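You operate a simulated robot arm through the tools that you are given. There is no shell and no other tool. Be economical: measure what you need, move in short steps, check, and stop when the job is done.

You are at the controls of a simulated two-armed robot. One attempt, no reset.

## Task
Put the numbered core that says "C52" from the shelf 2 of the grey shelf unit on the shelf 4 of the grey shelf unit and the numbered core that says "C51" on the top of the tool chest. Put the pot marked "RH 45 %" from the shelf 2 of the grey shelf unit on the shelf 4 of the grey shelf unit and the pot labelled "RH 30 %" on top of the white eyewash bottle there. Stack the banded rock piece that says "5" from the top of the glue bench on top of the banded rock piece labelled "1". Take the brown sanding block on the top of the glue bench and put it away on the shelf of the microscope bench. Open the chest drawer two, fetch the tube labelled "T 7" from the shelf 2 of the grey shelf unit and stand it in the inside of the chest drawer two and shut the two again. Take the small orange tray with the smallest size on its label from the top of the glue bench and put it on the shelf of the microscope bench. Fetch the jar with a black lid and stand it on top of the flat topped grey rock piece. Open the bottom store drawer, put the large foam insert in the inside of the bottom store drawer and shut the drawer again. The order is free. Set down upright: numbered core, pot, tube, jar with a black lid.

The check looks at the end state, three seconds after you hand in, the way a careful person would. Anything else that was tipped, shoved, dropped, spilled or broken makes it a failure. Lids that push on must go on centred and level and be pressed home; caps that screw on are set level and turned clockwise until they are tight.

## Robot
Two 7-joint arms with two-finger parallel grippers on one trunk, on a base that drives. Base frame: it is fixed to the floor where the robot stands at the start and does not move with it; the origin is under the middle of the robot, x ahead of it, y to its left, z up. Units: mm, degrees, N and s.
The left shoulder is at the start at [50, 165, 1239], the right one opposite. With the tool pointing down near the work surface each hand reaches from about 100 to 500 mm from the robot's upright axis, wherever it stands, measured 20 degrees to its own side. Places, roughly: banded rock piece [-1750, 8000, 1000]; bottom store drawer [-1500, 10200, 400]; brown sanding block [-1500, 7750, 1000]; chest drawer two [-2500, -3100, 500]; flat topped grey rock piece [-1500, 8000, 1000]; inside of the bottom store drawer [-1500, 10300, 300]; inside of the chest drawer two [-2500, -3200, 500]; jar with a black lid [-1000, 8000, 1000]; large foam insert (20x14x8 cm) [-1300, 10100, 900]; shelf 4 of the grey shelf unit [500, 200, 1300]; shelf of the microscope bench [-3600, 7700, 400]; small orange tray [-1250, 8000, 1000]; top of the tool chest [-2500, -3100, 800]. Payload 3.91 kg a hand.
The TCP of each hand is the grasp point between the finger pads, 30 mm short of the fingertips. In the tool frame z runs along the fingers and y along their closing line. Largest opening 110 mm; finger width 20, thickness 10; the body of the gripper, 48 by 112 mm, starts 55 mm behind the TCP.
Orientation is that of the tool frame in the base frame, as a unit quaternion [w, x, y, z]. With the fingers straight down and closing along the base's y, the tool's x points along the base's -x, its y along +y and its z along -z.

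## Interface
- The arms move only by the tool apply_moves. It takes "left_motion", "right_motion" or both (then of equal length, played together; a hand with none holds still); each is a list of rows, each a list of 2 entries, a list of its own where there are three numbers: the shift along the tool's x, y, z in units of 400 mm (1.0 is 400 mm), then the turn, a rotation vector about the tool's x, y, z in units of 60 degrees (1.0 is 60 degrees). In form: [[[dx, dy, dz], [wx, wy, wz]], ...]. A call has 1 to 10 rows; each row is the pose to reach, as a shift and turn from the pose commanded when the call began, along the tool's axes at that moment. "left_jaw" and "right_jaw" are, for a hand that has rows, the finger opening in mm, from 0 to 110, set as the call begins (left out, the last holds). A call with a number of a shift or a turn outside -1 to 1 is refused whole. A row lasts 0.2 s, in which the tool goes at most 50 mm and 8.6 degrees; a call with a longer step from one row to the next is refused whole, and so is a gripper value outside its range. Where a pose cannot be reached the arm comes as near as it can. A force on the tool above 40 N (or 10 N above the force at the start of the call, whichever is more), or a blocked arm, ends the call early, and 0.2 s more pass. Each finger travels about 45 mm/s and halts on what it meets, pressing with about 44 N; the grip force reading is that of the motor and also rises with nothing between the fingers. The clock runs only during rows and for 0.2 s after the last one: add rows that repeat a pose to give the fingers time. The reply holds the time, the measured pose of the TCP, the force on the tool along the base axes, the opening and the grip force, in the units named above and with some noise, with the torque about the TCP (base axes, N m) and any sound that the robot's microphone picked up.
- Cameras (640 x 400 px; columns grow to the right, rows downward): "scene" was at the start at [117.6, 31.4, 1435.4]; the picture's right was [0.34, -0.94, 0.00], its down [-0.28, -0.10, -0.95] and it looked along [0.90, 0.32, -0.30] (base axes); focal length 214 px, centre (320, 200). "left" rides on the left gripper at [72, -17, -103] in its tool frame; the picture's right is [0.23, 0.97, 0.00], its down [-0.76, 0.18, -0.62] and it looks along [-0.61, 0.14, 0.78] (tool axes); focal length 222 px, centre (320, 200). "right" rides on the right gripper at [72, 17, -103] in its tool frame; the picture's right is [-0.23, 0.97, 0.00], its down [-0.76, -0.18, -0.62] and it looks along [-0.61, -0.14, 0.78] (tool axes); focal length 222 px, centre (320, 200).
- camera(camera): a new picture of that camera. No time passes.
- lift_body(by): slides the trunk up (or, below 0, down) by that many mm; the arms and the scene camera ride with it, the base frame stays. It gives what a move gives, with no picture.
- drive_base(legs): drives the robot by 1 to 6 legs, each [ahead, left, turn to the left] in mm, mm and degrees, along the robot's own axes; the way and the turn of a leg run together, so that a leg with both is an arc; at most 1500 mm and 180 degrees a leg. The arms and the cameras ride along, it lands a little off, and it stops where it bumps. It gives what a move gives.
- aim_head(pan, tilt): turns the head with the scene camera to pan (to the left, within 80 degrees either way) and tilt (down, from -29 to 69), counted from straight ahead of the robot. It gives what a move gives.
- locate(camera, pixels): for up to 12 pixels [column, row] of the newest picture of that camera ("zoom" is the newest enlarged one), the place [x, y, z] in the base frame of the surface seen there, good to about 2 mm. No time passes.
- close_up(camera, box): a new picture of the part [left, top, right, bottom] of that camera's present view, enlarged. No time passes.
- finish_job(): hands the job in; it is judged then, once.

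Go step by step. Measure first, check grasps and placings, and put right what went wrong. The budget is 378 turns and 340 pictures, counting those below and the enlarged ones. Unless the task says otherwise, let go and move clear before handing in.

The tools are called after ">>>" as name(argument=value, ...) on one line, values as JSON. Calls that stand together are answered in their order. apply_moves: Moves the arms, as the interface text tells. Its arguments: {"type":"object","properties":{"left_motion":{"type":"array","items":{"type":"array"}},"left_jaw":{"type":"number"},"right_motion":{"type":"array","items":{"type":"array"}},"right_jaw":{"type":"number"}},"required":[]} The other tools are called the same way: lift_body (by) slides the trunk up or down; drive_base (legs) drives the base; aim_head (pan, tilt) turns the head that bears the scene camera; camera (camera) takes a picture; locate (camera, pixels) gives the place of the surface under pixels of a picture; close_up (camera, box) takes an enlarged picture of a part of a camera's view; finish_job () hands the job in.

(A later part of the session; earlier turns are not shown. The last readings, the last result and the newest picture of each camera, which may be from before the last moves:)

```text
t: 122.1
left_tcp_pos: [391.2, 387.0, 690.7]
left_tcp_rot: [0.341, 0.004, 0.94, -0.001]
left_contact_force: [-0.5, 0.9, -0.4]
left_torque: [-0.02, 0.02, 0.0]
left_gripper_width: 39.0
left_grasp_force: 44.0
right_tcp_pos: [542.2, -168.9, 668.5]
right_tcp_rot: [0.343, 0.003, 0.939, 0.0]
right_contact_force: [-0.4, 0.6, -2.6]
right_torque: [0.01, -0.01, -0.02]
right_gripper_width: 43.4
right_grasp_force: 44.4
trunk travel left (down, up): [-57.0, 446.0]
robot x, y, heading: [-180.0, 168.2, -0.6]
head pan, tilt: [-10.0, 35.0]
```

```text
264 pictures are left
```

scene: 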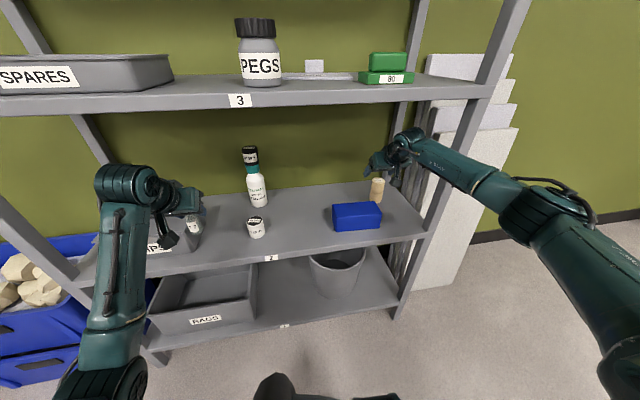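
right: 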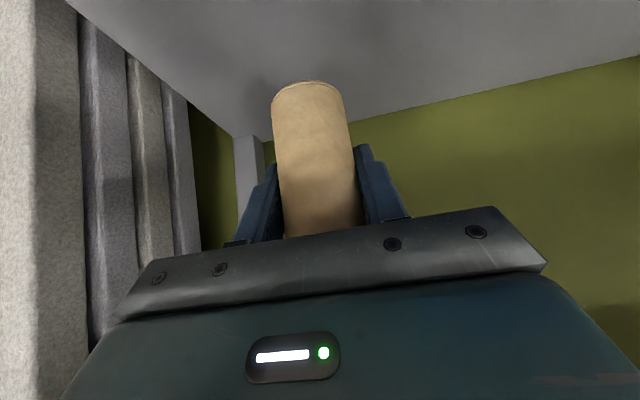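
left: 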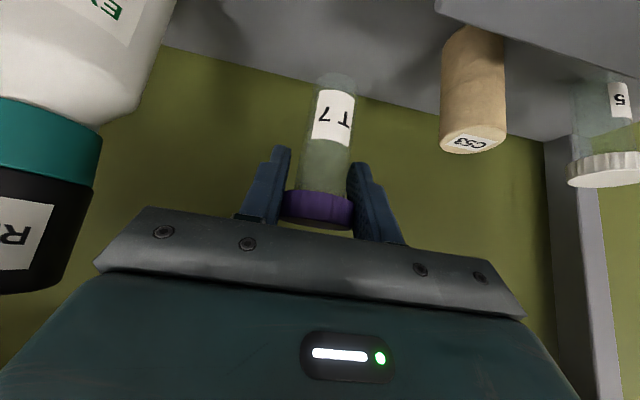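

>>> drive_base(legs=[[-550, 0, 0]])

>>> apply_moves(right_motion=[[[0.06, 0.04, -0.06], [0, 0, 0]], [[0.12, 0.08, -0.12], [0, 0, 0]], [[0.19, 0.12, -0.18], [0, 0, 0]], [[0.26, 0.16, -0.24], [0, 0, 0]], [[0.33, 0.2, -0.3], [0, 0, 0]], [[0.4, 0.24, -0.36], [0, 0, 0]]])

>>> aim_head(pan=-80, tilt=20)

>>> camera(camera="scene")

>>> aim_head(pan=80, tilt=20)

>>> camera(camera="scene")

```text
t: 125.3
left_tcp_pos: [-162.2, 393.2, 691.2]
left_tcp_rot: [0.34, 0.001, 0.94, 0.0]
left_contact_force: [0.1, -0.9, -0.5]
left_torque: [0.01, 0.0, -0.03]
left_gripper_width: 39.3
left_grasp_force: 43.9
right_tcp_pos: [-10.8, -163.6, 667.0]
right_tcp_rot: [0.344, 0.001, 0.939, 0.0]
right_contact_force: [0.0, -0.5, -2.6]
right_torque: [0.01, 0.0, -0.02]
right_gripper_width: 43.3
right_grasp_force: 44.3
trunk travel left (down, up): [-57.0, 446.0]
robot x, y, heading: [-731.3, 173.4, -0.4]
head pan, tilt: [-10.0, 35.0]
```

```text
t: 126.7
left_tcp_pos: [-163.8, 391.9, 691.1]
left_tcp_rot: [0.34, 0.001, 0.94, 0.0]
left_contact_force: [-0.4, 0.6, 0.5]
left_torque: [0.03, 0.01, 0.0]
left_gripper_width: 39.0
left_grasp_force: 43.8
right_tcp_pos: [-227.5, -67.5, 675.1]
right_tcp_rot: [0.344, 0.002, 0.939, 0.0]
right_contact_force: [1.1, -0.9, -2.9]
right_torque: [0.04, -0.02, 0.03]
right_gripper_width: 43.7
right_grasp_force: 44.1
trunk travel left (down, up): [-57.0, 446.0]
robot x, y, heading: [-731.7, 169.9, -0.2]
head pan, tilt: [-10.0, 35.0]
```

```text
t: 128.1
left_tcp_pos: [-162.4, 392.5, 691.5]
left_tcp_rot: [0.341, 0.002, 0.94, 0.0]
left_contact_force: [0.3, -0.1, -0.2]
left_torque: [0.0, 0.0, -0.01]
left_gripper_width: 39.1
left_grasp_force: 44.7
right_tcp_pos: [-228.3, -68.1, 675.7]
right_tcp_rot: [0.344, 0.0, 0.939, 0.001]
right_contact_force: [-0.2, -0.4, -2.7]
right_torque: [0.01, 0.01, 0.03]
right_gripper_width: 43.5
right_grasp_force: 43.9
trunk travel left (down, up): [-57.0, 446.0]
robot x, y, heading: [-729.7, 175.0, -0.7]
head pan, tilt: [-80.0, 20.0]
```

```text
263 pictures are left
```

scene: 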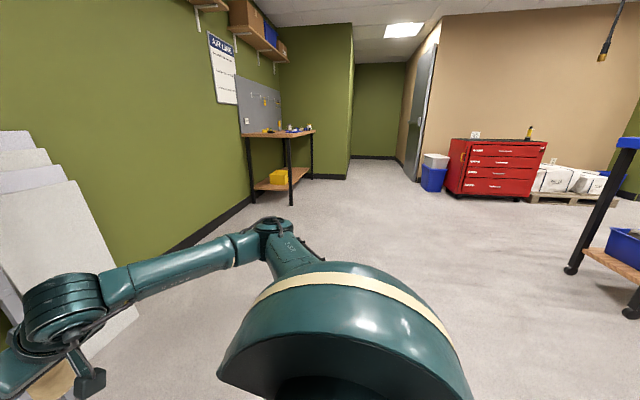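

```text
t: 130.6
left_tcp_pos: [-163.1, 392.6, 691.1]
left_tcp_rot: [0.34, 0.002, 0.94, -0.001]
left_contact_force: [0.0, 0.4, -0.7]
left_torque: [-0.02, 0.01, -0.01]
left_gripper_width: 39.0
left_grasp_force: 43.7
right_tcp_pos: [-226.3, -68.2, 675.3]
right_tcp_rot: [0.343, 0.001, 0.939, 0.0]
right_contact_force: [0.9, -0.1, -2.6]
right_torque: [0.01, 0.0, -0.03]
right_gripper_width: 43.7
right_grasp_force: 43.9
trunk travel left (down, up): [-57.0, 446.0]
robot x, y, heading: [-734.7, 172.7, -0.1]
head pan, tilt: [80.0, 20.0]
```

```text
262 pictures are left
```

scene: 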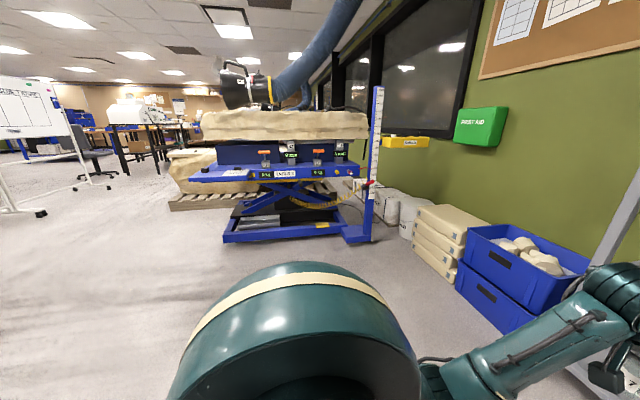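

Both tube and core are in hand. The red tool chest is seen at (495,165); I turn to face −y and look at the route.

>>> drive_base(legs=[[0, 0, -90]])

>>> aim_head(pan=-35, tilt=20)

>>> camera(camera="scene")

>>> locate(camera="scene", pixels=[[320, 350], [200, 350], [450, 300], [550, 300], [320, 200], [400, 200], [500, 220]])

```text
t: 134.8
left_tcp_pos: [-507.4, -395.9, 690.6]
left_tcp_rot: [0.242, 0.663, 0.666, -0.24]
left_contact_force: [0.6, 0.0, -1.1]
left_torque: [-0.01, 0.01, 0.02]
left_gripper_width: 38.7
left_grasp_force: 44.6
right_tcp_pos: [-969.7, -336.2, 674.8]
right_tcp_rot: [0.243, 0.662, 0.666, -0.242]
right_contact_force: [0.2, 0.2, -3.2]
right_torque: [-0.01, -0.01, -0.01]
right_gripper_width: 43.4
right_grasp_force: 44.5
trunk travel left (down, up): [-57.0, 446.0]
robot x, y, heading: [-734.7, 174.1, -89.9]
head pan, tilt: [80.0, 20.0]
```

```text
t: 136.7
left_tcp_pos: [-507.9, -396.1, 690.7]
left_tcp_rot: [0.241, 0.663, 0.666, -0.24]
left_contact_force: [-0.4, 0.5, -1.2]
left_torque: [0.0, 0.01, -0.01]
left_gripper_width: 38.8
left_grasp_force: 43.7
right_tcp_pos: [-968.4, -337.2, 675.9]
right_tcp_rot: [0.245, 0.662, 0.666, -0.242]
right_contact_force: [0.9, 0.3, -2.7]
right_torque: [-0.02, -0.02, 0.03]
right_gripper_width: 43.4
right_grasp_force: 44.1
trunk travel left (down, up): [-57.0, 446.0]
robot x, y, heading: [-729.3, 172.4, -89.8]
head pan, tilt: [-35.0, 20.0]
```

```text
261 pictures are left
```

scene: 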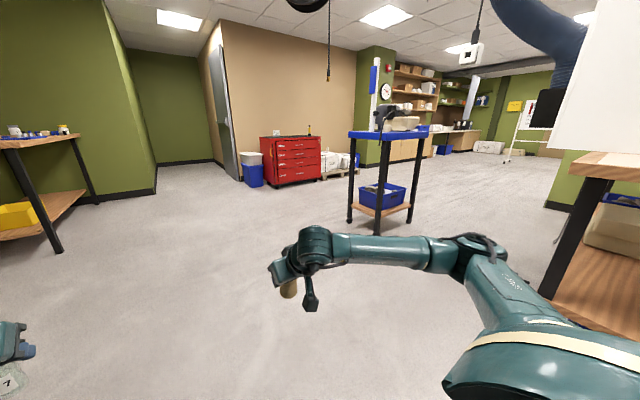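

```text
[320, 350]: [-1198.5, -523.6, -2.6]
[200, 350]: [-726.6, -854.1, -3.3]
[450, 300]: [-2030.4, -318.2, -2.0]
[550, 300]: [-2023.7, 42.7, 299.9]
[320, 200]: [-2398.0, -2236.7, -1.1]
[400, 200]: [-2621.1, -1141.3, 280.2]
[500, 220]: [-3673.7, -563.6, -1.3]
```

>>> locate(camera="scene", pixels=[[351, 222], [377, 234], [411, 221], [378, 145], [349, 134], [544, 293], [578, 170], [272, 185], [320, 175], [265, 140], [253, 186], [340, 175]])

>>> close_up(camera="scene", box=[230, 110, 370, 200])

```text
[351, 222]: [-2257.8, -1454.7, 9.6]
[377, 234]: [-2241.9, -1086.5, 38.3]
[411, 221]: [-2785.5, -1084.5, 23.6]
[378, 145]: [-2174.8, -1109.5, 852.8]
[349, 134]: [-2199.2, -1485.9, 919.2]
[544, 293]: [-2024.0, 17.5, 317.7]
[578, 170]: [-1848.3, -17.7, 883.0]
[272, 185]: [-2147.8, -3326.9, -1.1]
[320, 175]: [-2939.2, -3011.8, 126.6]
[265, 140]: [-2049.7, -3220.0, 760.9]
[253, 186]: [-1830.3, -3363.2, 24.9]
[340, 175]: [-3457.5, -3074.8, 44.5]
```

```text
4.44 times, centred on (300, 155) of scene
```

zoom: 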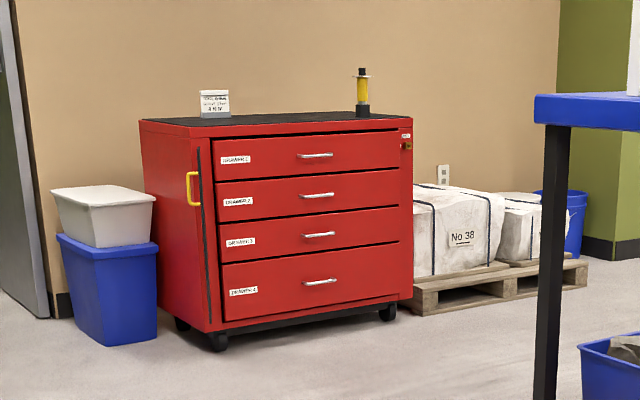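

>>> drive_base(legs=[[1200, 0, 0], [1170, 0, 0], [0, -900, 0], [0, -870, 0]])

>>> aim_head(pan=0, tilt=35)

>>> camera(camera="scene")

```text
t: 157.0
left_tcp_pos: [-2281.4, -2795.6, 692.1]
left_tcp_rot: [0.241, 0.663, 0.667, -0.24]
left_contact_force: [0.4, 0.5, -0.7]
left_torque: [0.02, 0.0, 0.01]
left_gripper_width: 38.5
left_grasp_force: 44.1
right_tcp_pos: [-2742.4, -2736.6, 675.7]
right_tcp_rot: [0.245, 0.661, 0.667, -0.242]
right_contact_force: [0.1, 0.3, -3.2]
right_torque: [-0.03, 0.03, -0.02]
right_gripper_width: 43.5
right_grasp_force: 43.9
trunk travel left (down, up): [-57.0, 446.0]
robot x, y, heading: [-2510.6, -2229.4, -89.7]
head pan, tilt: [-35.0, 20.0]
```

```text
t: 158.0
left_tcp_pos: [-2281.5, -2795.8, 691.8]
left_tcp_rot: [0.24, 0.663, 0.667, -0.24]
left_contact_force: [-0.5, 0.2, -0.7]
left_torque: [-0.02, 0.02, -0.03]
left_gripper_width: 39.0
left_grasp_force: 44.4
right_tcp_pos: [-2742.3, -2736.2, 674.8]
right_tcp_rot: [0.244, 0.662, 0.667, -0.241]
right_contact_force: [0.9, -0.2, -2.6]
right_torque: [0.01, 0.01, 0.02]
right_gripper_width: 43.8
right_grasp_force: 43.5
trunk travel left (down, up): [-57.0, 446.0]
robot x, y, heading: [-2509.7, -2225.7, -90.0]
head pan, tilt: [0.0, 35.0]
```

```text
259 pictures are left
```

scene: 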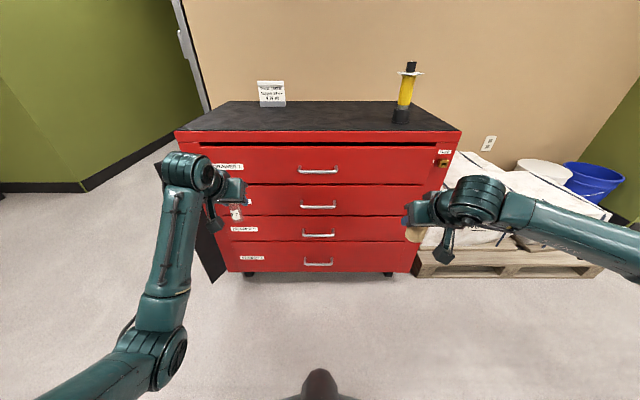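

>>> locate(camera="scene", pixels=[[318, 120], [180, 134], [455, 132], [320, 110], [272, 105], [400, 122], [318, 171], [318, 206], [318, 192], [300, 207], [336, 207], [320, 134]])

>>> close_up(camera="scene", box=[220, 140, 420, 265])

```text
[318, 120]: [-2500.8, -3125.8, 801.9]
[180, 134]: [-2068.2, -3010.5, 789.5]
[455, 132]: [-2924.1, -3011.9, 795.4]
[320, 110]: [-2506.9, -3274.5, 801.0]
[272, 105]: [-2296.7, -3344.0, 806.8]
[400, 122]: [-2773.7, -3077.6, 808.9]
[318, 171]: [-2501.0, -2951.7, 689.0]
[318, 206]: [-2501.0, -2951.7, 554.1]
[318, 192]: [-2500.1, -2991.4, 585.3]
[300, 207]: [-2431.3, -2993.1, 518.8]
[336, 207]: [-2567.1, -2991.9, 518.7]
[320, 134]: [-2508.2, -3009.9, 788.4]
```

```text
3.20 times, centred on (320, 202) of scene
```

zoom: 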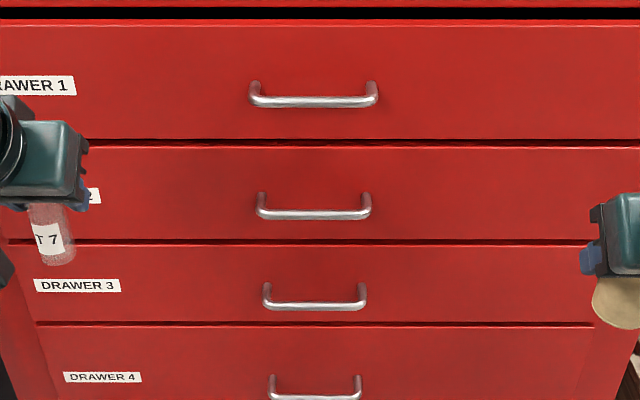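

>>> lift_body(by=230)

>>> drive_base(legs=[[0, 120, 0], [370, 0, 0]])

>>> camera(camera="scene")

>>> camera(camera="right")

```text
t: 160.4
left_tcp_pos: [-2282.7, -2797.2, 921.1]
left_tcp_rot: [0.241, 0.663, 0.666, -0.241]
left_contact_force: [0.2, -0.2, -0.9]
left_torque: [0.0, 0.04, -0.01]
left_gripper_width: 38.6
left_grasp_force: 43.6
right_tcp_pos: [-2743.6, -2737.5, 905.2]
right_tcp_rot: [0.245, 0.661, 0.667, -0.242]
right_contact_force: [0.7, 0.4, -2.3]
right_torque: [0.0, 0.0, 0.02]
right_gripper_width: 43.4
right_grasp_force: 44.2
trunk travel left (down, up): [-287.0, 216.0]
robot x, y, heading: [-2510.0, -2229.2, -89.8]
head pan, tilt: [0.0, 35.0]
```

```text
t: 163.6
left_tcp_pos: [-2158.5, -3161.5, 921.2]
left_tcp_rot: [0.242, 0.663, 0.667, -0.24]
left_contact_force: [-0.3, -0.5, -1.1]
left_torque: [-0.02, 0.03, 0.0]
left_gripper_width: 38.6
left_grasp_force: 44.5
right_tcp_pos: [-2618.9, -3100.7, 904.2]
right_tcp_rot: [0.244, 0.662, 0.666, -0.242]
right_contact_force: [0.5, -0.2, -2.2]
right_torque: [0.01, 0.02, -0.01]
right_gripper_width: 43.4
right_grasp_force: 43.7
trunk travel left (down, up): [-287.0, 216.0]
robot x, y, heading: [-2384.6, -2590.2, -89.9]
head pan, tilt: [0.0, 35.0]
```

```text
257 pictures are left
```

scene: 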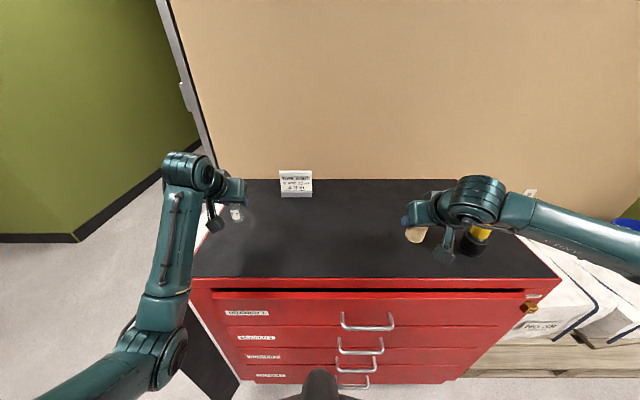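

```text
256 pictures are left
```

right: 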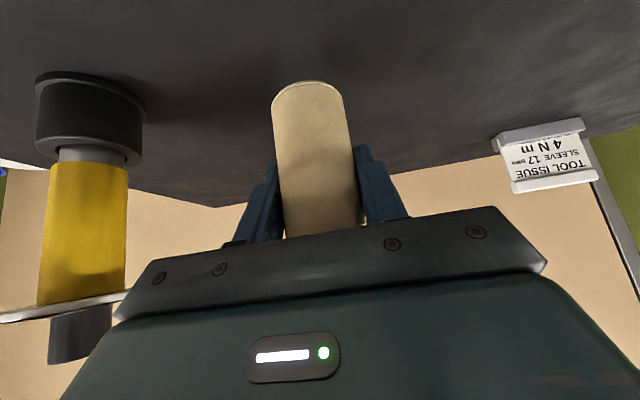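

>>> locate(camera="right", pixels=[[85, 340], [110, 300], [30, 316], [90, 120], [140, 120], [300, 20], [300, 60]])

>>> locate(camera="scene", pixels=[[480, 234], [470, 245], [445, 250], [450, 225], [520, 210], [440, 195]])

```text
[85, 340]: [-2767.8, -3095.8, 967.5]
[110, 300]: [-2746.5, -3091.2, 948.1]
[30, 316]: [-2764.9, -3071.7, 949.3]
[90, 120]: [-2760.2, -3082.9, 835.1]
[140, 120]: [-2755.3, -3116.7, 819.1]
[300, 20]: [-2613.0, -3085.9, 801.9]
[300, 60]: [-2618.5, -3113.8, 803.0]
```

```text
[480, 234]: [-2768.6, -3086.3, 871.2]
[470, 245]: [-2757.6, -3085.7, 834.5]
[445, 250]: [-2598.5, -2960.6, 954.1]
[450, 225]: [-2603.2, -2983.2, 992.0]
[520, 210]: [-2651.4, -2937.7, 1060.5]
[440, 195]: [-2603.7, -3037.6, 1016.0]
```

>>> apply_moves(right_motion=[[[0.035, 0, 0.043], [0, 0, 0]], [[0.0705, 0, 0.085], [0, 0, 0]], [[0.0705, 0, 0.085], [0, 0, 0]]])

>>> apply_moves(right_motion=[[[0.002, 0, 0.002], [0, 0, 0]], [[0.003, 0, 0.004], [0, 0, 0]]])

>>> camera(camera="right")

```text
t: 164.4
left_tcp_pos: [-2158.7, -3160.9, 921.5]
left_tcp_rot: [0.241, 0.664, 0.666, -0.24]
left_contact_force: [0.1, 0.7, 0.0]
left_torque: [0.02, -0.01, 0.0]
left_gripper_width: 38.8
left_grasp_force: 43.7
right_tcp_pos: [-2619.8, -3100.6, 860.1]
right_tcp_rot: [0.244, 0.662, 0.666, -0.242]
right_contact_force: [-0.6, 0.4, -2.5]
right_torque: [0.0, 0.03, -0.01]
right_gripper_width: 43.4
right_grasp_force: 44.5
trunk travel left (down, up): [-287.0, 216.0]
robot x, y, heading: [-2384.6, -2594.4, -90.0]
head pan, tilt: [0.0, 35.0]
```

```text
t: 165.0
left_tcp_pos: [-2159.2, -3159.9, 920.9]
left_tcp_rot: [0.242, 0.663, 0.667, -0.24]
left_contact_force: [0.1, -0.1, 0.5]
left_torque: [-0.02, -0.04, 0.0]
left_gripper_width: 38.9
left_grasp_force: 43.9
right_tcp_pos: [-2619.4, -3099.6, 859.3]
right_tcp_rot: [0.243, 0.662, 0.666, -0.243]
right_contact_force: [0.3, 0.6, -4.3]
right_torque: [-0.05, -0.04, -0.03]
right_gripper_width: 43.6
right_grasp_force: 43.7
trunk travel left (down, up): [-287.0, 216.0]
robot x, y, heading: [-2383.2, -2593.0, -90.1]
head pan, tilt: [0.0, 35.0]
```

```text
255 pictures are left
```

right: 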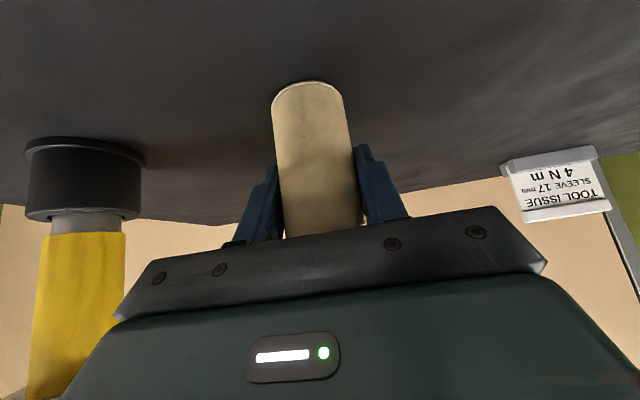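

>>> apply_moves(right_motion=[[[0.002, 0, 0.0025], [0, 0, 0]], [[0.003, 0, 0.004], [0, 0, 0]]])

>>> apply_moves(right_motion=[[[0, 0, 0], [0, 0, 0]], [[0, 0, 0], [0, 0, 0]], [[0, 0, 0], [0, 0, 0]], [[0, 0, 0], [0, 0, 0]]], right_jaw=75)

>>> apply_moves(right_motion=[[[-0.03, 0, -0.07], [0, 0, 0]], [[-0.06, 0, -0.14], [0, 0, 0]], [[-0.08, 0, -0.24], [0, 0, 0]]])

>>> drive_base(legs=[[-350, 0, 0]])

>>> camera(camera="scene")

```text
t: 165.6
left_tcp_pos: [-2158.4, -3159.1, 921.5]
left_tcp_rot: [0.241, 0.663, 0.667, -0.24]
left_contact_force: [-0.1, 0.0, -1.4]
left_torque: [-0.01, 0.0, -0.01]
left_gripper_width: 38.5
left_grasp_force: 44.1
right_tcp_pos: [-2617.8, -3100.7, 858.9]
right_tcp_rot: [0.244, 0.662, 0.665, -0.243]
right_contact_force: [-1.4, 2.8, 5.1]
right_torque: [0.24, 0.13, 0.01]
right_gripper_width: 43.3
right_grasp_force: 43.8
trunk travel left (down, up): [-287.0, 216.0]
robot x, y, heading: [-2384.8, -2592.7, -90.0]
head pan, tilt: [0.0, 35.0]
```

```text
t: 166.6
left_tcp_pos: [-2157.9, -3160.1, 921.7]
left_tcp_rot: [0.241, 0.663, 0.667, -0.239]
left_contact_force: [-0.8, -0.7, 0.1]
left_torque: [0.0, -0.02, -0.03]
left_gripper_width: 38.4
left_grasp_force: 43.8
right_tcp_pos: [-2617.5, -3101.2, 857.9]
right_tcp_rot: [0.245, 0.661, 0.667, -0.241]
right_contact_force: [-0.1, 0.1, -0.5]
right_torque: [0.0, -0.01, -0.01]
right_gripper_width: 75.2
right_grasp_force: 0.1
trunk travel left (down, up): [-287.0, 216.0]
robot x, y, heading: [-2383.4, -2594.4, -89.8]
head pan, tilt: [0.0, 35.0]
```

```text
t: 167.4
left_tcp_pos: [-2159.0, -3160.6, 921.5]
left_tcp_rot: [0.241, 0.663, 0.667, -0.239]
left_contact_force: [0.0, -0.2, -0.7]
left_torque: [-0.01, 0.05, -0.02]
left_gripper_width: 38.7
left_grasp_force: 44.1
right_tcp_pos: [-2618.6, -3063.5, 953.5]
right_tcp_rot: [0.244, 0.662, 0.666, -0.243]
right_contact_force: [-0.2, 0.6, 0.4]
right_torque: [0.0, 0.01, 0.02]
right_gripper_width: 75.0
right_grasp_force: 0.2
trunk travel left (down, up): [-287.0, 216.0]
robot x, y, heading: [-2383.0, -2592.8, -89.9]
head pan, tilt: [0.0, 35.0]
```

```text
t: 169.7
left_tcp_pos: [-2158.2, -2816.8, 921.1]
left_tcp_rot: [0.241, 0.662, 0.668, -0.239]
left_contact_force: [-0.1, 0.1, -0.4]
left_torque: [0.0, -0.03, 0.01]
left_gripper_width: 38.6
left_grasp_force: 44.0
right_tcp_pos: [-2619.8, -2721.0, 952.5]
right_tcp_rot: [0.245, 0.661, 0.668, -0.241]
right_contact_force: [0.4, 0.1, -0.1]
right_torque: [0.03, -0.01, -0.01]
right_gripper_width: 74.9
right_grasp_force: 0.0
trunk travel left (down, up): [-287.0, 216.0]
robot x, y, heading: [-2386.3, -2249.0, -89.9]
head pan, tilt: [0.0, 35.0]
```

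```text
254 pictures are left
```

scene: 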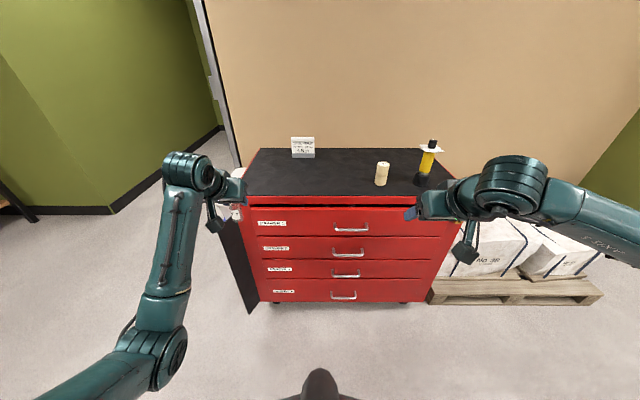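

C51 stands on the chest (382,173). Now I lower and roll the right hand by 90° to grip the drawer‑two handle bar at (−2500,−2952,554).

>>> lift_body(by=-130)

>>> apply_moves(right_motion=[[[0, 0, 0], [0, 0, 0.14]], [[0, 0, 0], [0, 0, 0.28]], [[0, 0, 0], [0, 0, 0.42]], [[0, 0, 0], [0, 0, 0.56]], [[0, 0, 0], [0, 0, 0.7]], [[0, 0, 0], [0, 0, 0.84]], [[0, 0, 0], [0, 0, 0.98]]])

>>> apply_moves(right_motion=[[[0, 0, 0], [0, 0, 0.14]], [[0, 0, 0], [0, 0, 0.28]], [[0, 0, 0], [0, 0, 0.42]], [[0, 0, 0], [0, 0, 0.52]]])

>>> camera(camera="scene")

```text
t: 171.3
left_tcp_pos: [-2159.1, -2816.7, 791.8]
left_tcp_rot: [0.242, 0.663, 0.667, -0.24]
left_contact_force: [0.9, 0.3, -0.6]
left_torque: [0.01, -0.01, 0.03]
left_gripper_width: 38.6
left_grasp_force: 43.6
right_tcp_pos: [-2619.6, -2720.7, 822.0]
right_tcp_rot: [0.244, 0.662, 0.666, -0.243]
right_contact_force: [0.1, -1.0, 0.2]
right_torque: [0.03, 0.04, -0.01]
right_gripper_width: 74.8
right_grasp_force: 0.0
trunk travel left (down, up): [-157.0, 346.0]
robot x, y, heading: [-2384.7, -2246.7, -89.6]
head pan, tilt: [0.0, 35.0]
```

```text
t: 172.9
left_tcp_pos: [-2158.2, -2815.8, 791.8]
left_tcp_rot: [0.242, 0.662, 0.668, -0.24]
left_contact_force: [0.4, 0.4, -0.5]
left_torque: [-0.01, -0.04, 0.04]
left_gripper_width: 38.7
left_grasp_force: 44.4
right_tcp_pos: [-2619.7, -2720.5, 822.5]
right_tcp_rot: [0.33, 0.904, 0.256, -0.09]
right_contact_force: [-0.3, 0.2, 0.9]
right_torque: [0.01, -0.04, 0.03]
right_gripper_width: 75.1
right_grasp_force: 0.1
trunk travel left (down, up): [-157.0, 346.0]
robot x, y, heading: [-2379.5, -2245.9, -89.9]
head pan, tilt: [0.0, 35.0]
```

```text
t: 173.9
left_tcp_pos: [-2157.8, -2816.1, 791.0]
left_tcp_rot: [0.242, 0.663, 0.667, -0.24]
left_contact_force: [-0.4, -0.7, -0.9]
left_torque: [-0.01, -0.02, -0.01]
left_gripper_width: 38.5
left_grasp_force: 44.0
right_tcp_pos: [-2618.8, -2722.6, 822.0]
right_tcp_rot: [0.344, 0.939, 0.002, 0.002]
right_contact_force: [-0.2, 0.0, -0.5]
right_torque: [0.03, 0.02, 0.01]
right_gripper_width: 74.8
right_grasp_force: 0.1
trunk travel left (down, up): [-157.0, 346.0]
robot x, y, heading: [-2383.5, -2248.9, -89.9]
head pan, tilt: [0.0, 35.0]
```

```text
253 pictures are left
```

scene: 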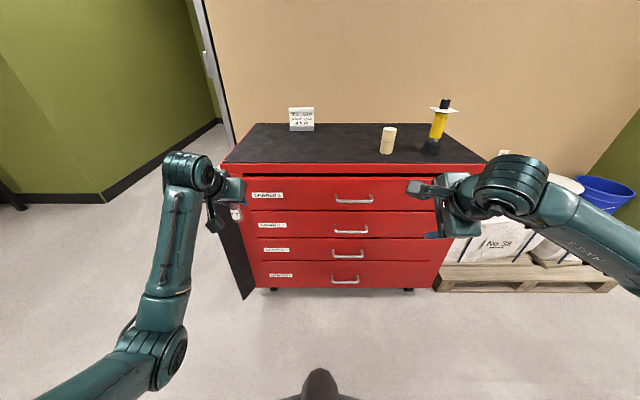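

>>> apply_moves(right_motion=[[[0.0425, -0.039, 0.079], [-0.05, 0, 0]], [[0.085, -0.078, 0.159], [-0.1, 0, 0]], [[0.1275, -0.117, 0.238], [-0.15, 0, 0]], [[0.17, -0.156, 0.317], [-0.2, 0, 0]], [[0.2125, -0.195, 0.396], [-0.25, 0, 0]], [[0.255, -0.234, 0.476], [-0.3, 0, 0]], [[0.2975, -0.2725, 0.555], [-0.333, 0, 0]]])

>>> camera(camera="scene")

>>> camera(camera="right")

```text
t: 175.5
left_tcp_pos: [-2157.2, -2815.8, 791.2]
left_tcp_rot: [0.241, 0.663, 0.667, -0.24]
left_contact_force: [0.6, -0.3, -0.9]
left_torque: [-0.02, 0.02, -0.02]
left_gripper_width: 38.6
left_grasp_force: 44.4
right_tcp_pos: [-2471.1, -2791.2, 600.7]
right_tcp_rot: [0.498, 0.867, -0.001, -0.005]
right_contact_force: [0.9, 0.2, -0.1]
right_torque: [0.04, -0.02, 0.02]
right_gripper_width: 74.8
right_grasp_force: 0.0
right hand out of reach, approached as far as the arm can: row 5, 6, 7
trunk travel left (down, up): [-157.0, 346.0]
robot x, y, heading: [-2386.6, -2246.9, -89.8]
head pan, tilt: [0.0, 35.0]
```

```text
252 pictures are left
```

scene: 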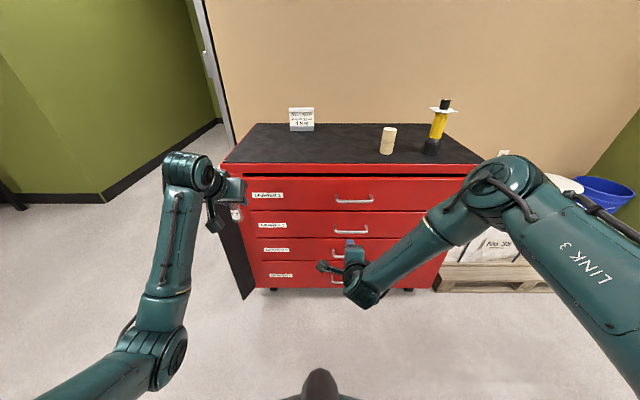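

```text
251 pictures are left
```

right: 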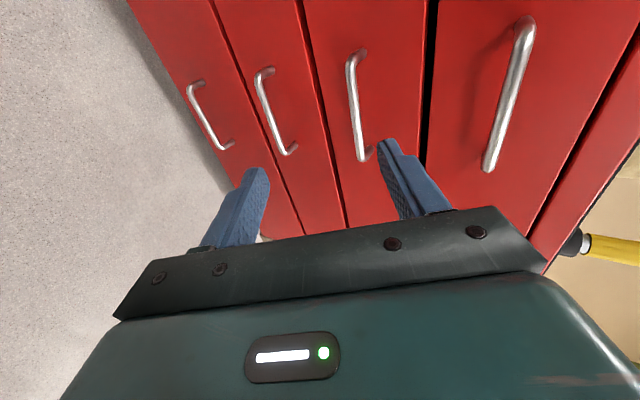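

>>> apply_moves(left_motion=[[[-0.06, 0.03, -0.07], [0, 0, 0]], [[-0.12, 0.06, -0.14], [0, 0, 0]], [[-0.18, 0.08, -0.21], [0, 0, 0]]])

>>> lift_body(by=-100)

>>> camera(camera="right")

>>> locate(camera="right", pixels=[[355, 105], [360, 130], [352, 70], [515, 90], [310, 60], [420, 60], [270, 110]])

```text
t: 176.3
left_tcp_pos: [-2124.1, -2816.4, 901.8]
left_tcp_rot: [0.24, 0.664, 0.667, -0.24]
left_contact_force: [0.4, -0.4, -0.8]
left_torque: [0.0, 0.0, 0.04]
left_gripper_width: 38.2
left_grasp_force: 44.0
right_tcp_pos: [-2472.5, -2790.2, 600.0]
right_tcp_rot: [0.496, 0.868, -0.001, -0.007]
right_contact_force: [-0.3, 0.4, -0.5]
right_torque: [0.03, -0.03, 0.02]
right_gripper_width: 75.1
right_grasp_force: 0.1
trunk travel left (down, up): [-157.0, 346.0]
robot x, y, heading: [-2384.9, -2249.4, -89.9]
head pan, tilt: [0.0, 35.0]
```

```text
t: 177.6
left_tcp_pos: [-2125.6, -2815.8, 801.3]
left_tcp_rot: [0.242, 0.663, 0.667, -0.24]
left_contact_force: [0.0, -0.8, -1.4]
left_torque: [-0.04, -0.02, 0.03]
left_gripper_width: 38.4
left_grasp_force: 44.0
right_tcp_pos: [-2472.5, -2789.6, 499.9]
right_tcp_rot: [0.495, 0.869, -0.002, -0.006]
right_contact_force: [0.2, 0.0, -0.4]
right_torque: [0.0, 0.02, 0.01]
right_gripper_width: 75.0
right_grasp_force: 0.1
trunk travel left (down, up): [-57.0, 446.0]
robot x, y, heading: [-2383.4, -2249.0, -89.8]
head pan, tilt: [0.0, 35.0]
```

```text
250 pictures are left
```

right: 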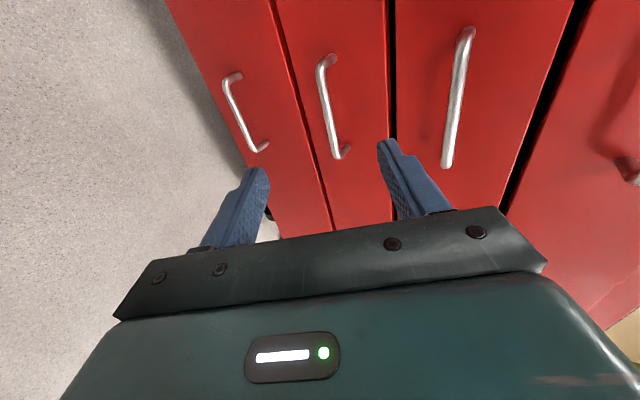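

```text
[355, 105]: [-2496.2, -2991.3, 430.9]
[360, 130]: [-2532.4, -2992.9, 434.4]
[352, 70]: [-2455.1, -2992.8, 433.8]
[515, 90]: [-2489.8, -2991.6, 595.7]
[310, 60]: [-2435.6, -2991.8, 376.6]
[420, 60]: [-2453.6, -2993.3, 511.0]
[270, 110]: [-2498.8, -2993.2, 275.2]
```

>>> locate(camera="right", pixels=[[455, 110], [462, 60], [448, 150], [540, 90]])

>>> apply_moves(right_motion=[[[-0.02, 0.1, 0.03], [0, 0, 0]], [[-0.04, 0.2, 0.06], [0, 0, 0]], [[-0.0675, 0.3, 0.1], [0, 0, 0]], [[-0.0675, 0.323, 0.105], [0, 0, 0]]], right_jaw=50)

>>> camera(camera="right")

```text
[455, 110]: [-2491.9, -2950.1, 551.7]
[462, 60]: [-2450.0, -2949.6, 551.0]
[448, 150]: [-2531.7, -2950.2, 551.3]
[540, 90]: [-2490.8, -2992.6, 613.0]
```

```text
t: 178.6
left_tcp_pos: [-2124.8, -2816.1, 800.2]
left_tcp_rot: [0.242, 0.662, 0.667, -0.24]
left_contact_force: [-0.3, -0.4, -0.7]
left_torque: [-0.01, 0.0, 0.02]
left_gripper_width: 38.6
left_grasp_force: 44.3
right_tcp_pos: [-2500.6, -2892.8, 588.7]
right_tcp_rot: [0.496, 0.868, -0.001, -0.007]
right_contact_force: [1.0, 1.2, -0.7]
right_torque: [0.0, 0.01, 0.0]
right_gripper_width: 49.8
right_grasp_force: 0.0
trunk travel left (down, up): [-57.0, 446.0]
robot x, y, heading: [-2385.0, -2247.2, -90.0]
head pan, tilt: [0.0, 35.0]
```

```text
249 pictures are left
```

right: 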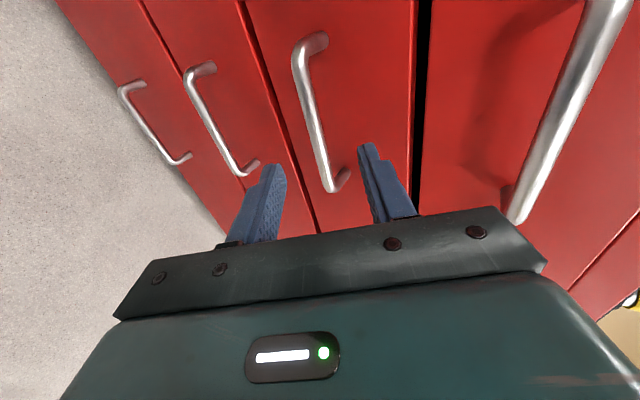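

>>> apply_moves(right_motion=[[[0, -0.003, 0.085], [0, 0, 0]], [[0, -0.006, 0.168], [0, 0, 0]]])

>>> apply_moves(right_motion=[[[0, 0, 0], [0, 0, 0]], [[0, 0, 0], [0, 0, 0]], [[0, 0, 0], [0, 0, 0]], [[0, 0, 0], [0, 0, 0]], [[0, 0, 0], [0, 0, 0]]], right_jaw=3)

>>> camera(camera="right")

```text
t: 179.2
left_tcp_pos: [-2125.4, -2815.3, 799.5]
left_tcp_rot: [0.241, 0.663, 0.667, -0.24]
left_contact_force: [-0.3, 0.5, -0.7]
left_torque: [0.03, 0.04, -0.02]
left_gripper_width: 38.5
left_grasp_force: 44.1
right_tcp_pos: [-2499.6, -2947.3, 552.3]
right_tcp_rot: [0.495, 0.869, -0.001, -0.005]
right_contact_force: [-1.0, 2.6, -0.6]
right_torque: [-0.02, 0.01, 0.0]
right_gripper_width: 49.1
right_grasp_force: 0.0
trunk travel left (down, up): [-57.0, 446.0]
robot x, y, heading: [-2383.6, -2250.1, -89.7]
head pan, tilt: [0.0, 35.0]
```

```text
t: 180.4
left_tcp_pos: [-2124.9, -2816.1, 800.5]
left_tcp_rot: [0.241, 0.663, 0.667, -0.24]
left_contact_force: [0.4, -0.5, 0.5]
left_torque: [-0.04, 0.0, 0.01]
left_gripper_width: 38.2
left_grasp_force: 44.0
right_tcp_pos: [-2499.5, -2948.1, 554.5]
right_tcp_rot: [0.496, 0.868, -0.001, -0.006]
right_contact_force: [0.6, -2.3, 5.2]
right_torque: [-0.06, -0.14, -0.07]
right_gripper_width: 11.4
right_grasp_force: 44.9
trunk travel left (down, up): [-57.0, 446.0]
robot x, y, heading: [-2385.2, -2249.7, -90.0]
head pan, tilt: [0.0, 35.0]
```

```text
248 pictures are left
```

right: 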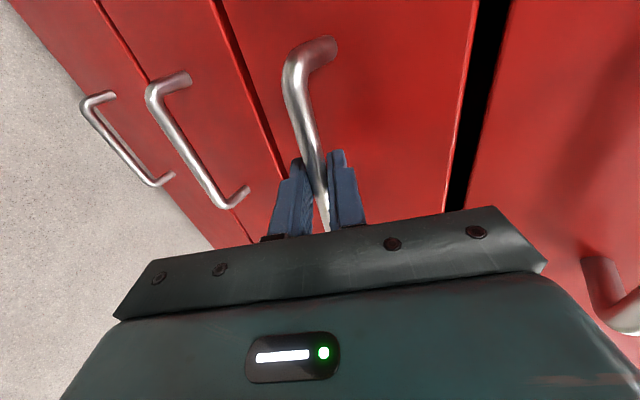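

>>> drive_base(legs=[[-260, 0, 0]])

>>> camera(camera="scene")

```text
t: 182.3
left_tcp_pos: [-2127.9, -2557.3, 801.0]
left_tcp_rot: [0.24, 0.664, 0.666, -0.241]
left_contact_force: [-0.3, 0.3, 0.0]
left_torque: [-0.03, -0.03, -0.03]
left_gripper_width: 38.5
left_grasp_force: 44.7
right_tcp_pos: [-2499.6, -2685.8, 554.2]
right_tcp_rot: [0.496, 0.869, -0.001, -0.004]
right_contact_force: [19.1, 0.5, 6.9]
right_torque: [-0.01, -0.22, 0.05]
right_gripper_width: 11.5
right_grasp_force: 45.1
trunk travel left (down, up): [-57.0, 446.0]
robot x, y, heading: [-2387.4, -1992.5, -89.9]
head pan, tilt: [0.0, 35.0]
```

```text
247 pictures are left
```

scene: 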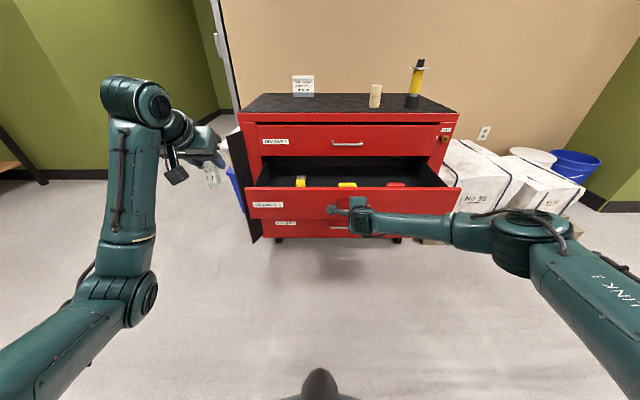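

>>> close_up(camera="scene", box=[230, 140, 470, 230])

>>> locate(camera="zoom", pixels=[[100, 115], [185, 108], [310, 120], [440, 115], [150, 130], [240, 110], [370, 90], [50, 130], [580, 130], [250, 122]])

```text
2.67 times, centred on (350, 185) of scene
```

zoom: 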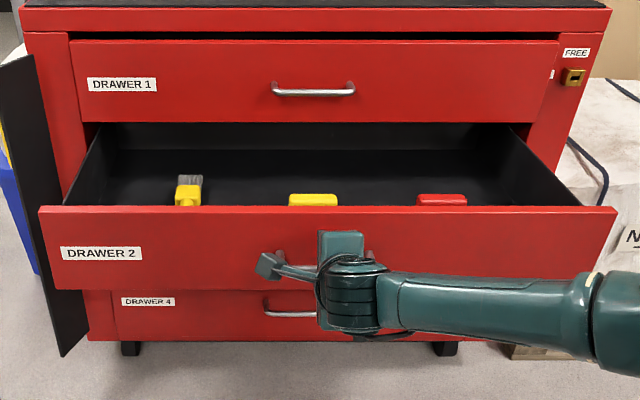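

```text
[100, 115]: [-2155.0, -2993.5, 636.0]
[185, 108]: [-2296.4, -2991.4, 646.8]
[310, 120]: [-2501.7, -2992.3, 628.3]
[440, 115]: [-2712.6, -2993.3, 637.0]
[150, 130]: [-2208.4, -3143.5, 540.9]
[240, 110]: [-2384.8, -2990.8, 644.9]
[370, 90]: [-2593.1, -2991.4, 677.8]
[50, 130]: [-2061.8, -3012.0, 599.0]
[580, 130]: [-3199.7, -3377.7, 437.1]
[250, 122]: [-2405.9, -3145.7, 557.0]
```

>>> locate(camera="zoom", pixels=[[240, 190], [130, 190], [380, 190], [310, 198], [320, 209], [190, 198], [440, 198], [190, 182], [530, 190], [240, 160], [80, 195], [320, 280]])

```text
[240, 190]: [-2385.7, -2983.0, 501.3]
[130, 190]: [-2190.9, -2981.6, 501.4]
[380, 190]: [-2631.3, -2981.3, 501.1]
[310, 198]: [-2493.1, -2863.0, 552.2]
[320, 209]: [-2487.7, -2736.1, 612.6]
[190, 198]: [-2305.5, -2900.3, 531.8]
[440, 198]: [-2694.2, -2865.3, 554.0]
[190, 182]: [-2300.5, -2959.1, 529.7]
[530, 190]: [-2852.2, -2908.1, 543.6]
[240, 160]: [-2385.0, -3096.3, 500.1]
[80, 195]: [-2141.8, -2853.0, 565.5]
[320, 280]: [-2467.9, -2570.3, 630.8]
```

Drawer two is open: floor z≈501, front edge top z≈612; free floor at x≈−2400 between brush and yellow item. I let go of the handle and bring the tube over.

>>> apply_moves(right_motion=[[[0, 0, 0], [0, 0, 0]], [[0, 0, 0], [0, 0, 0]], [[0, 0, 0], [0, 0, 0]], [[0, 0, -0.1], [0, 0, 0]], [[0, 0, -0.2], [0, 0, 0]], [[-0.1, 0, -0.25], [0, 0, 0]], [[-0.2, 0, -0.25], [0, 0, 0]], [[-0.3, 0, -0.25], [0, 0, 0]]], right_jaw=50)

>>> drive_base(legs=[[0, -210, 0], [180, 0, 0]])

>>> camera(camera="scene")

```text
t: 184.1
left_tcp_pos: [-2128.6, -2556.6, 799.2]
left_tcp_rot: [0.241, 0.663, 0.667, -0.24]
left_contact_force: [-0.3, 0.3, -0.5]
left_torque: [-0.04, 0.02, -0.02]
left_gripper_width: 38.7
left_grasp_force: 44.3
right_tcp_pos: [-2616.8, -2601.2, 607.9]
right_tcp_rot: [0.493, 0.87, 0.001, -0.004]
right_contact_force: [0.6, 0.9, -0.7]
right_torque: [0.01, -0.03, -0.04]
right_gripper_width: 50.0
right_grasp_force: 0.1
right hand out of reach, approached as far as the arm can: row 8
trunk travel left (down, up): [-57.0, 446.0]
robot x, y, heading: [-2383.5, -1986.2, -89.9]
head pan, tilt: [0.0, 35.0]
```

```text
t: 186.8
left_tcp_pos: [-2344.6, -2737.1, 800.2]
left_tcp_rot: [0.241, 0.665, 0.664, -0.241]
left_contact_force: [0.4, -0.6, 0.6]
left_torque: [0.0, -0.02, -0.02]
left_gripper_width: 38.4
left_grasp_force: 43.6
right_tcp_pos: [-2834.5, -2779.1, 607.2]
right_tcp_rot: [0.493, 0.87, -0.004, -0.005]
right_contact_force: [0.0, 0.5, 0.1]
right_torque: [-0.01, 0.0, 0.01]
right_gripper_width: 50.2
right_grasp_force: 0.1
trunk travel left (down, up): [-57.0, 446.0]
robot x, y, heading: [-2598.6, -2171.3, -90.1]
head pan, tilt: [0.0, 35.0]
```

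```text
245 pictures are left
```

scene: 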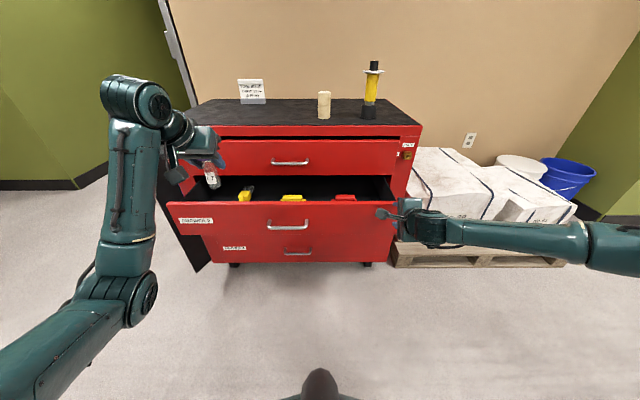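

>>> locate(camera="scene", pixels=[[385, 210], [360, 210], [395, 225], [400, 205], [175, 205], [244, 195], [292, 200], [345, 198], [270, 195]])

>>> camera(camera="right")

```text
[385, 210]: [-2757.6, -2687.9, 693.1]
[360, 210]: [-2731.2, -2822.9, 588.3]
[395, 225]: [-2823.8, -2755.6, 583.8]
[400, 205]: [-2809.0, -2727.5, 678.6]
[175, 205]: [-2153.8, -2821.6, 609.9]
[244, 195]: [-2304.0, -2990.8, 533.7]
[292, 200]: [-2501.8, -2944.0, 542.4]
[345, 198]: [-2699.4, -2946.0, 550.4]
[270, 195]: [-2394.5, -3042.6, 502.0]
```

```text
244 pictures are left
```

right: 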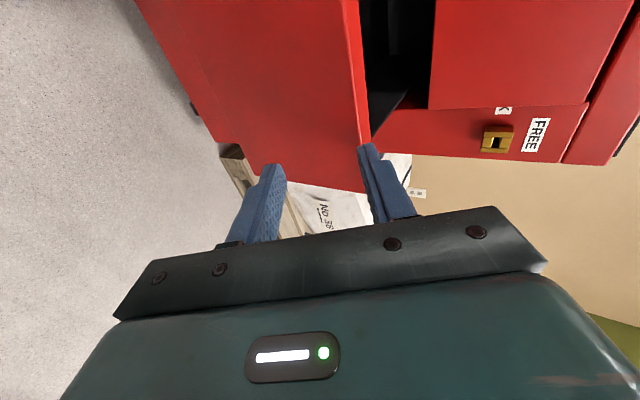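

The drawer got nudged in by the right hand (face now y≈−2823). I back away, regrip the handle and pull it open again, then park the right hand clear.

>>> drive_base(legs=[[-180, 0, 0], [0, 334, 0]])

>>> camera(camera="right")

>>> locate(camera="right", pixels=[[320, 100], [350, 100], [380, 80], [300, 60], [420, 60]])

>>> camera(camera="scene")

```text
t: 190.1
left_tcp_pos: [-2019.7, -2564.3, 800.4]
left_tcp_rot: [0.239, 0.67, 0.66, -0.242]
left_contact_force: [0.7, -0.1, -0.3]
left_torque: [0.01, 0.03, 0.0]
left_gripper_width: 38.4
left_grasp_force: 44.0
right_tcp_pos: [-2508.7, -2599.7, 607.2]
right_tcp_rot: [0.493, 0.87, -0.009, -0.009]
right_contact_force: [-0.4, -0.2, -0.8]
right_torque: [-0.01, -0.01, -0.01]
right_gripper_width: 50.2
right_grasp_force: 0.0
trunk travel left (down, up): [-57.0, 446.0]
robot x, y, heading: [-2263.3, -1991.8, -90.8]
head pan, tilt: [0.0, 35.0]
```

```text
243 pictures are left
```

right: 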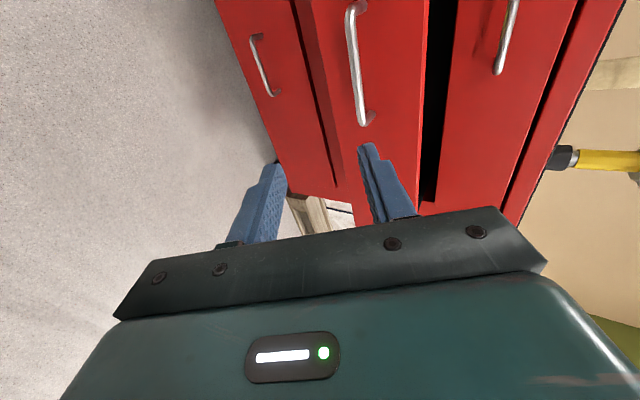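

```text
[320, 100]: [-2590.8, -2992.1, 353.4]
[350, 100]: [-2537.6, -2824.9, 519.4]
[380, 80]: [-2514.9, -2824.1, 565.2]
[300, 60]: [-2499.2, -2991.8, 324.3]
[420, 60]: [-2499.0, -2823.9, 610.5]
```

```text
242 pictures are left
```

scene: 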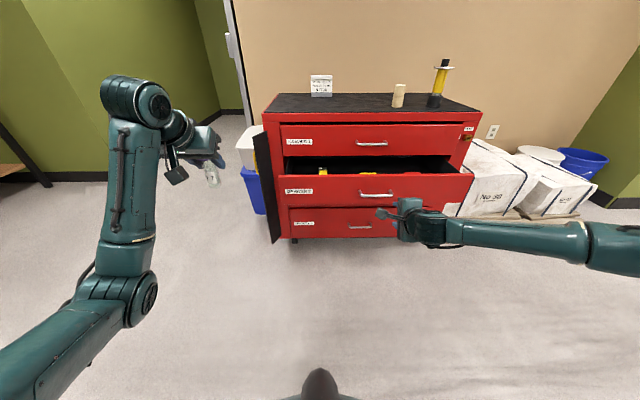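

>>> drive_base(legs=[[100, 0, 0.8]])

>>> apply_moves(right_motion=[[[0.022, -0.011, 0.079], [0, 0, 0]], [[0.022, -0.011, 0.079], [0, 0, 0]]])

>>> camera(camera="right")

```text
t: 191.3
left_tcp_pos: [-2011.6, -2658.9, 800.5]
left_tcp_rot: [0.24, 0.666, 0.664, -0.24]
left_contact_force: [0.6, -0.3, 0.1]
left_torque: [-0.01, 0.02, 0.02]
left_gripper_width: 38.1
left_grasp_force: 43.4
right_tcp_pos: [-2502.5, -2701.9, 607.2]
right_tcp_rot: [0.493, 0.87, -0.002, -0.005]
right_contact_force: [-0.7, 0.8, -0.1]
right_torque: [-0.03, 0.02, 0.04]
right_gripper_width: 49.8
right_grasp_force: 0.1
trunk travel left (down, up): [-57.0, 446.0]
robot x, y, heading: [-2267.1, -2089.8, -90.2]
head pan, tilt: [0.0, 35.0]
```

```text
t: 191.9
left_tcp_pos: [-2013.3, -2659.0, 800.1]
left_tcp_rot: [0.24, 0.666, 0.664, -0.241]
left_contact_force: [-0.7, 0.1, -1.6]
left_torque: [0.01, 0.0, -0.05]
left_gripper_width: 37.8
left_grasp_force: 44.0
right_tcp_pos: [-2494.6, -2727.1, 588.7]
right_tcp_rot: [0.491, 0.871, -0.003, -0.006]
right_contact_force: [-0.3, -0.1, 0.4]
right_torque: [0.01, 0.0, -0.05]
right_gripper_width: 50.1
right_grasp_force: 0.1
trunk travel left (down, up): [-57.0, 446.0]
robot x, y, heading: [-2268.2, -2086.6, -90.3]
head pan, tilt: [0.0, 35.0]
```

```text
241 pictures are left
```

right: 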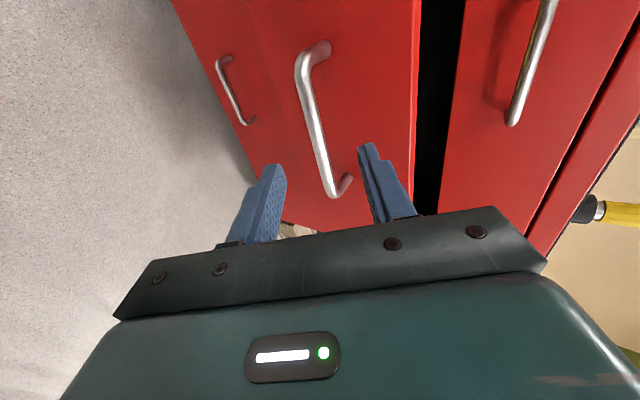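

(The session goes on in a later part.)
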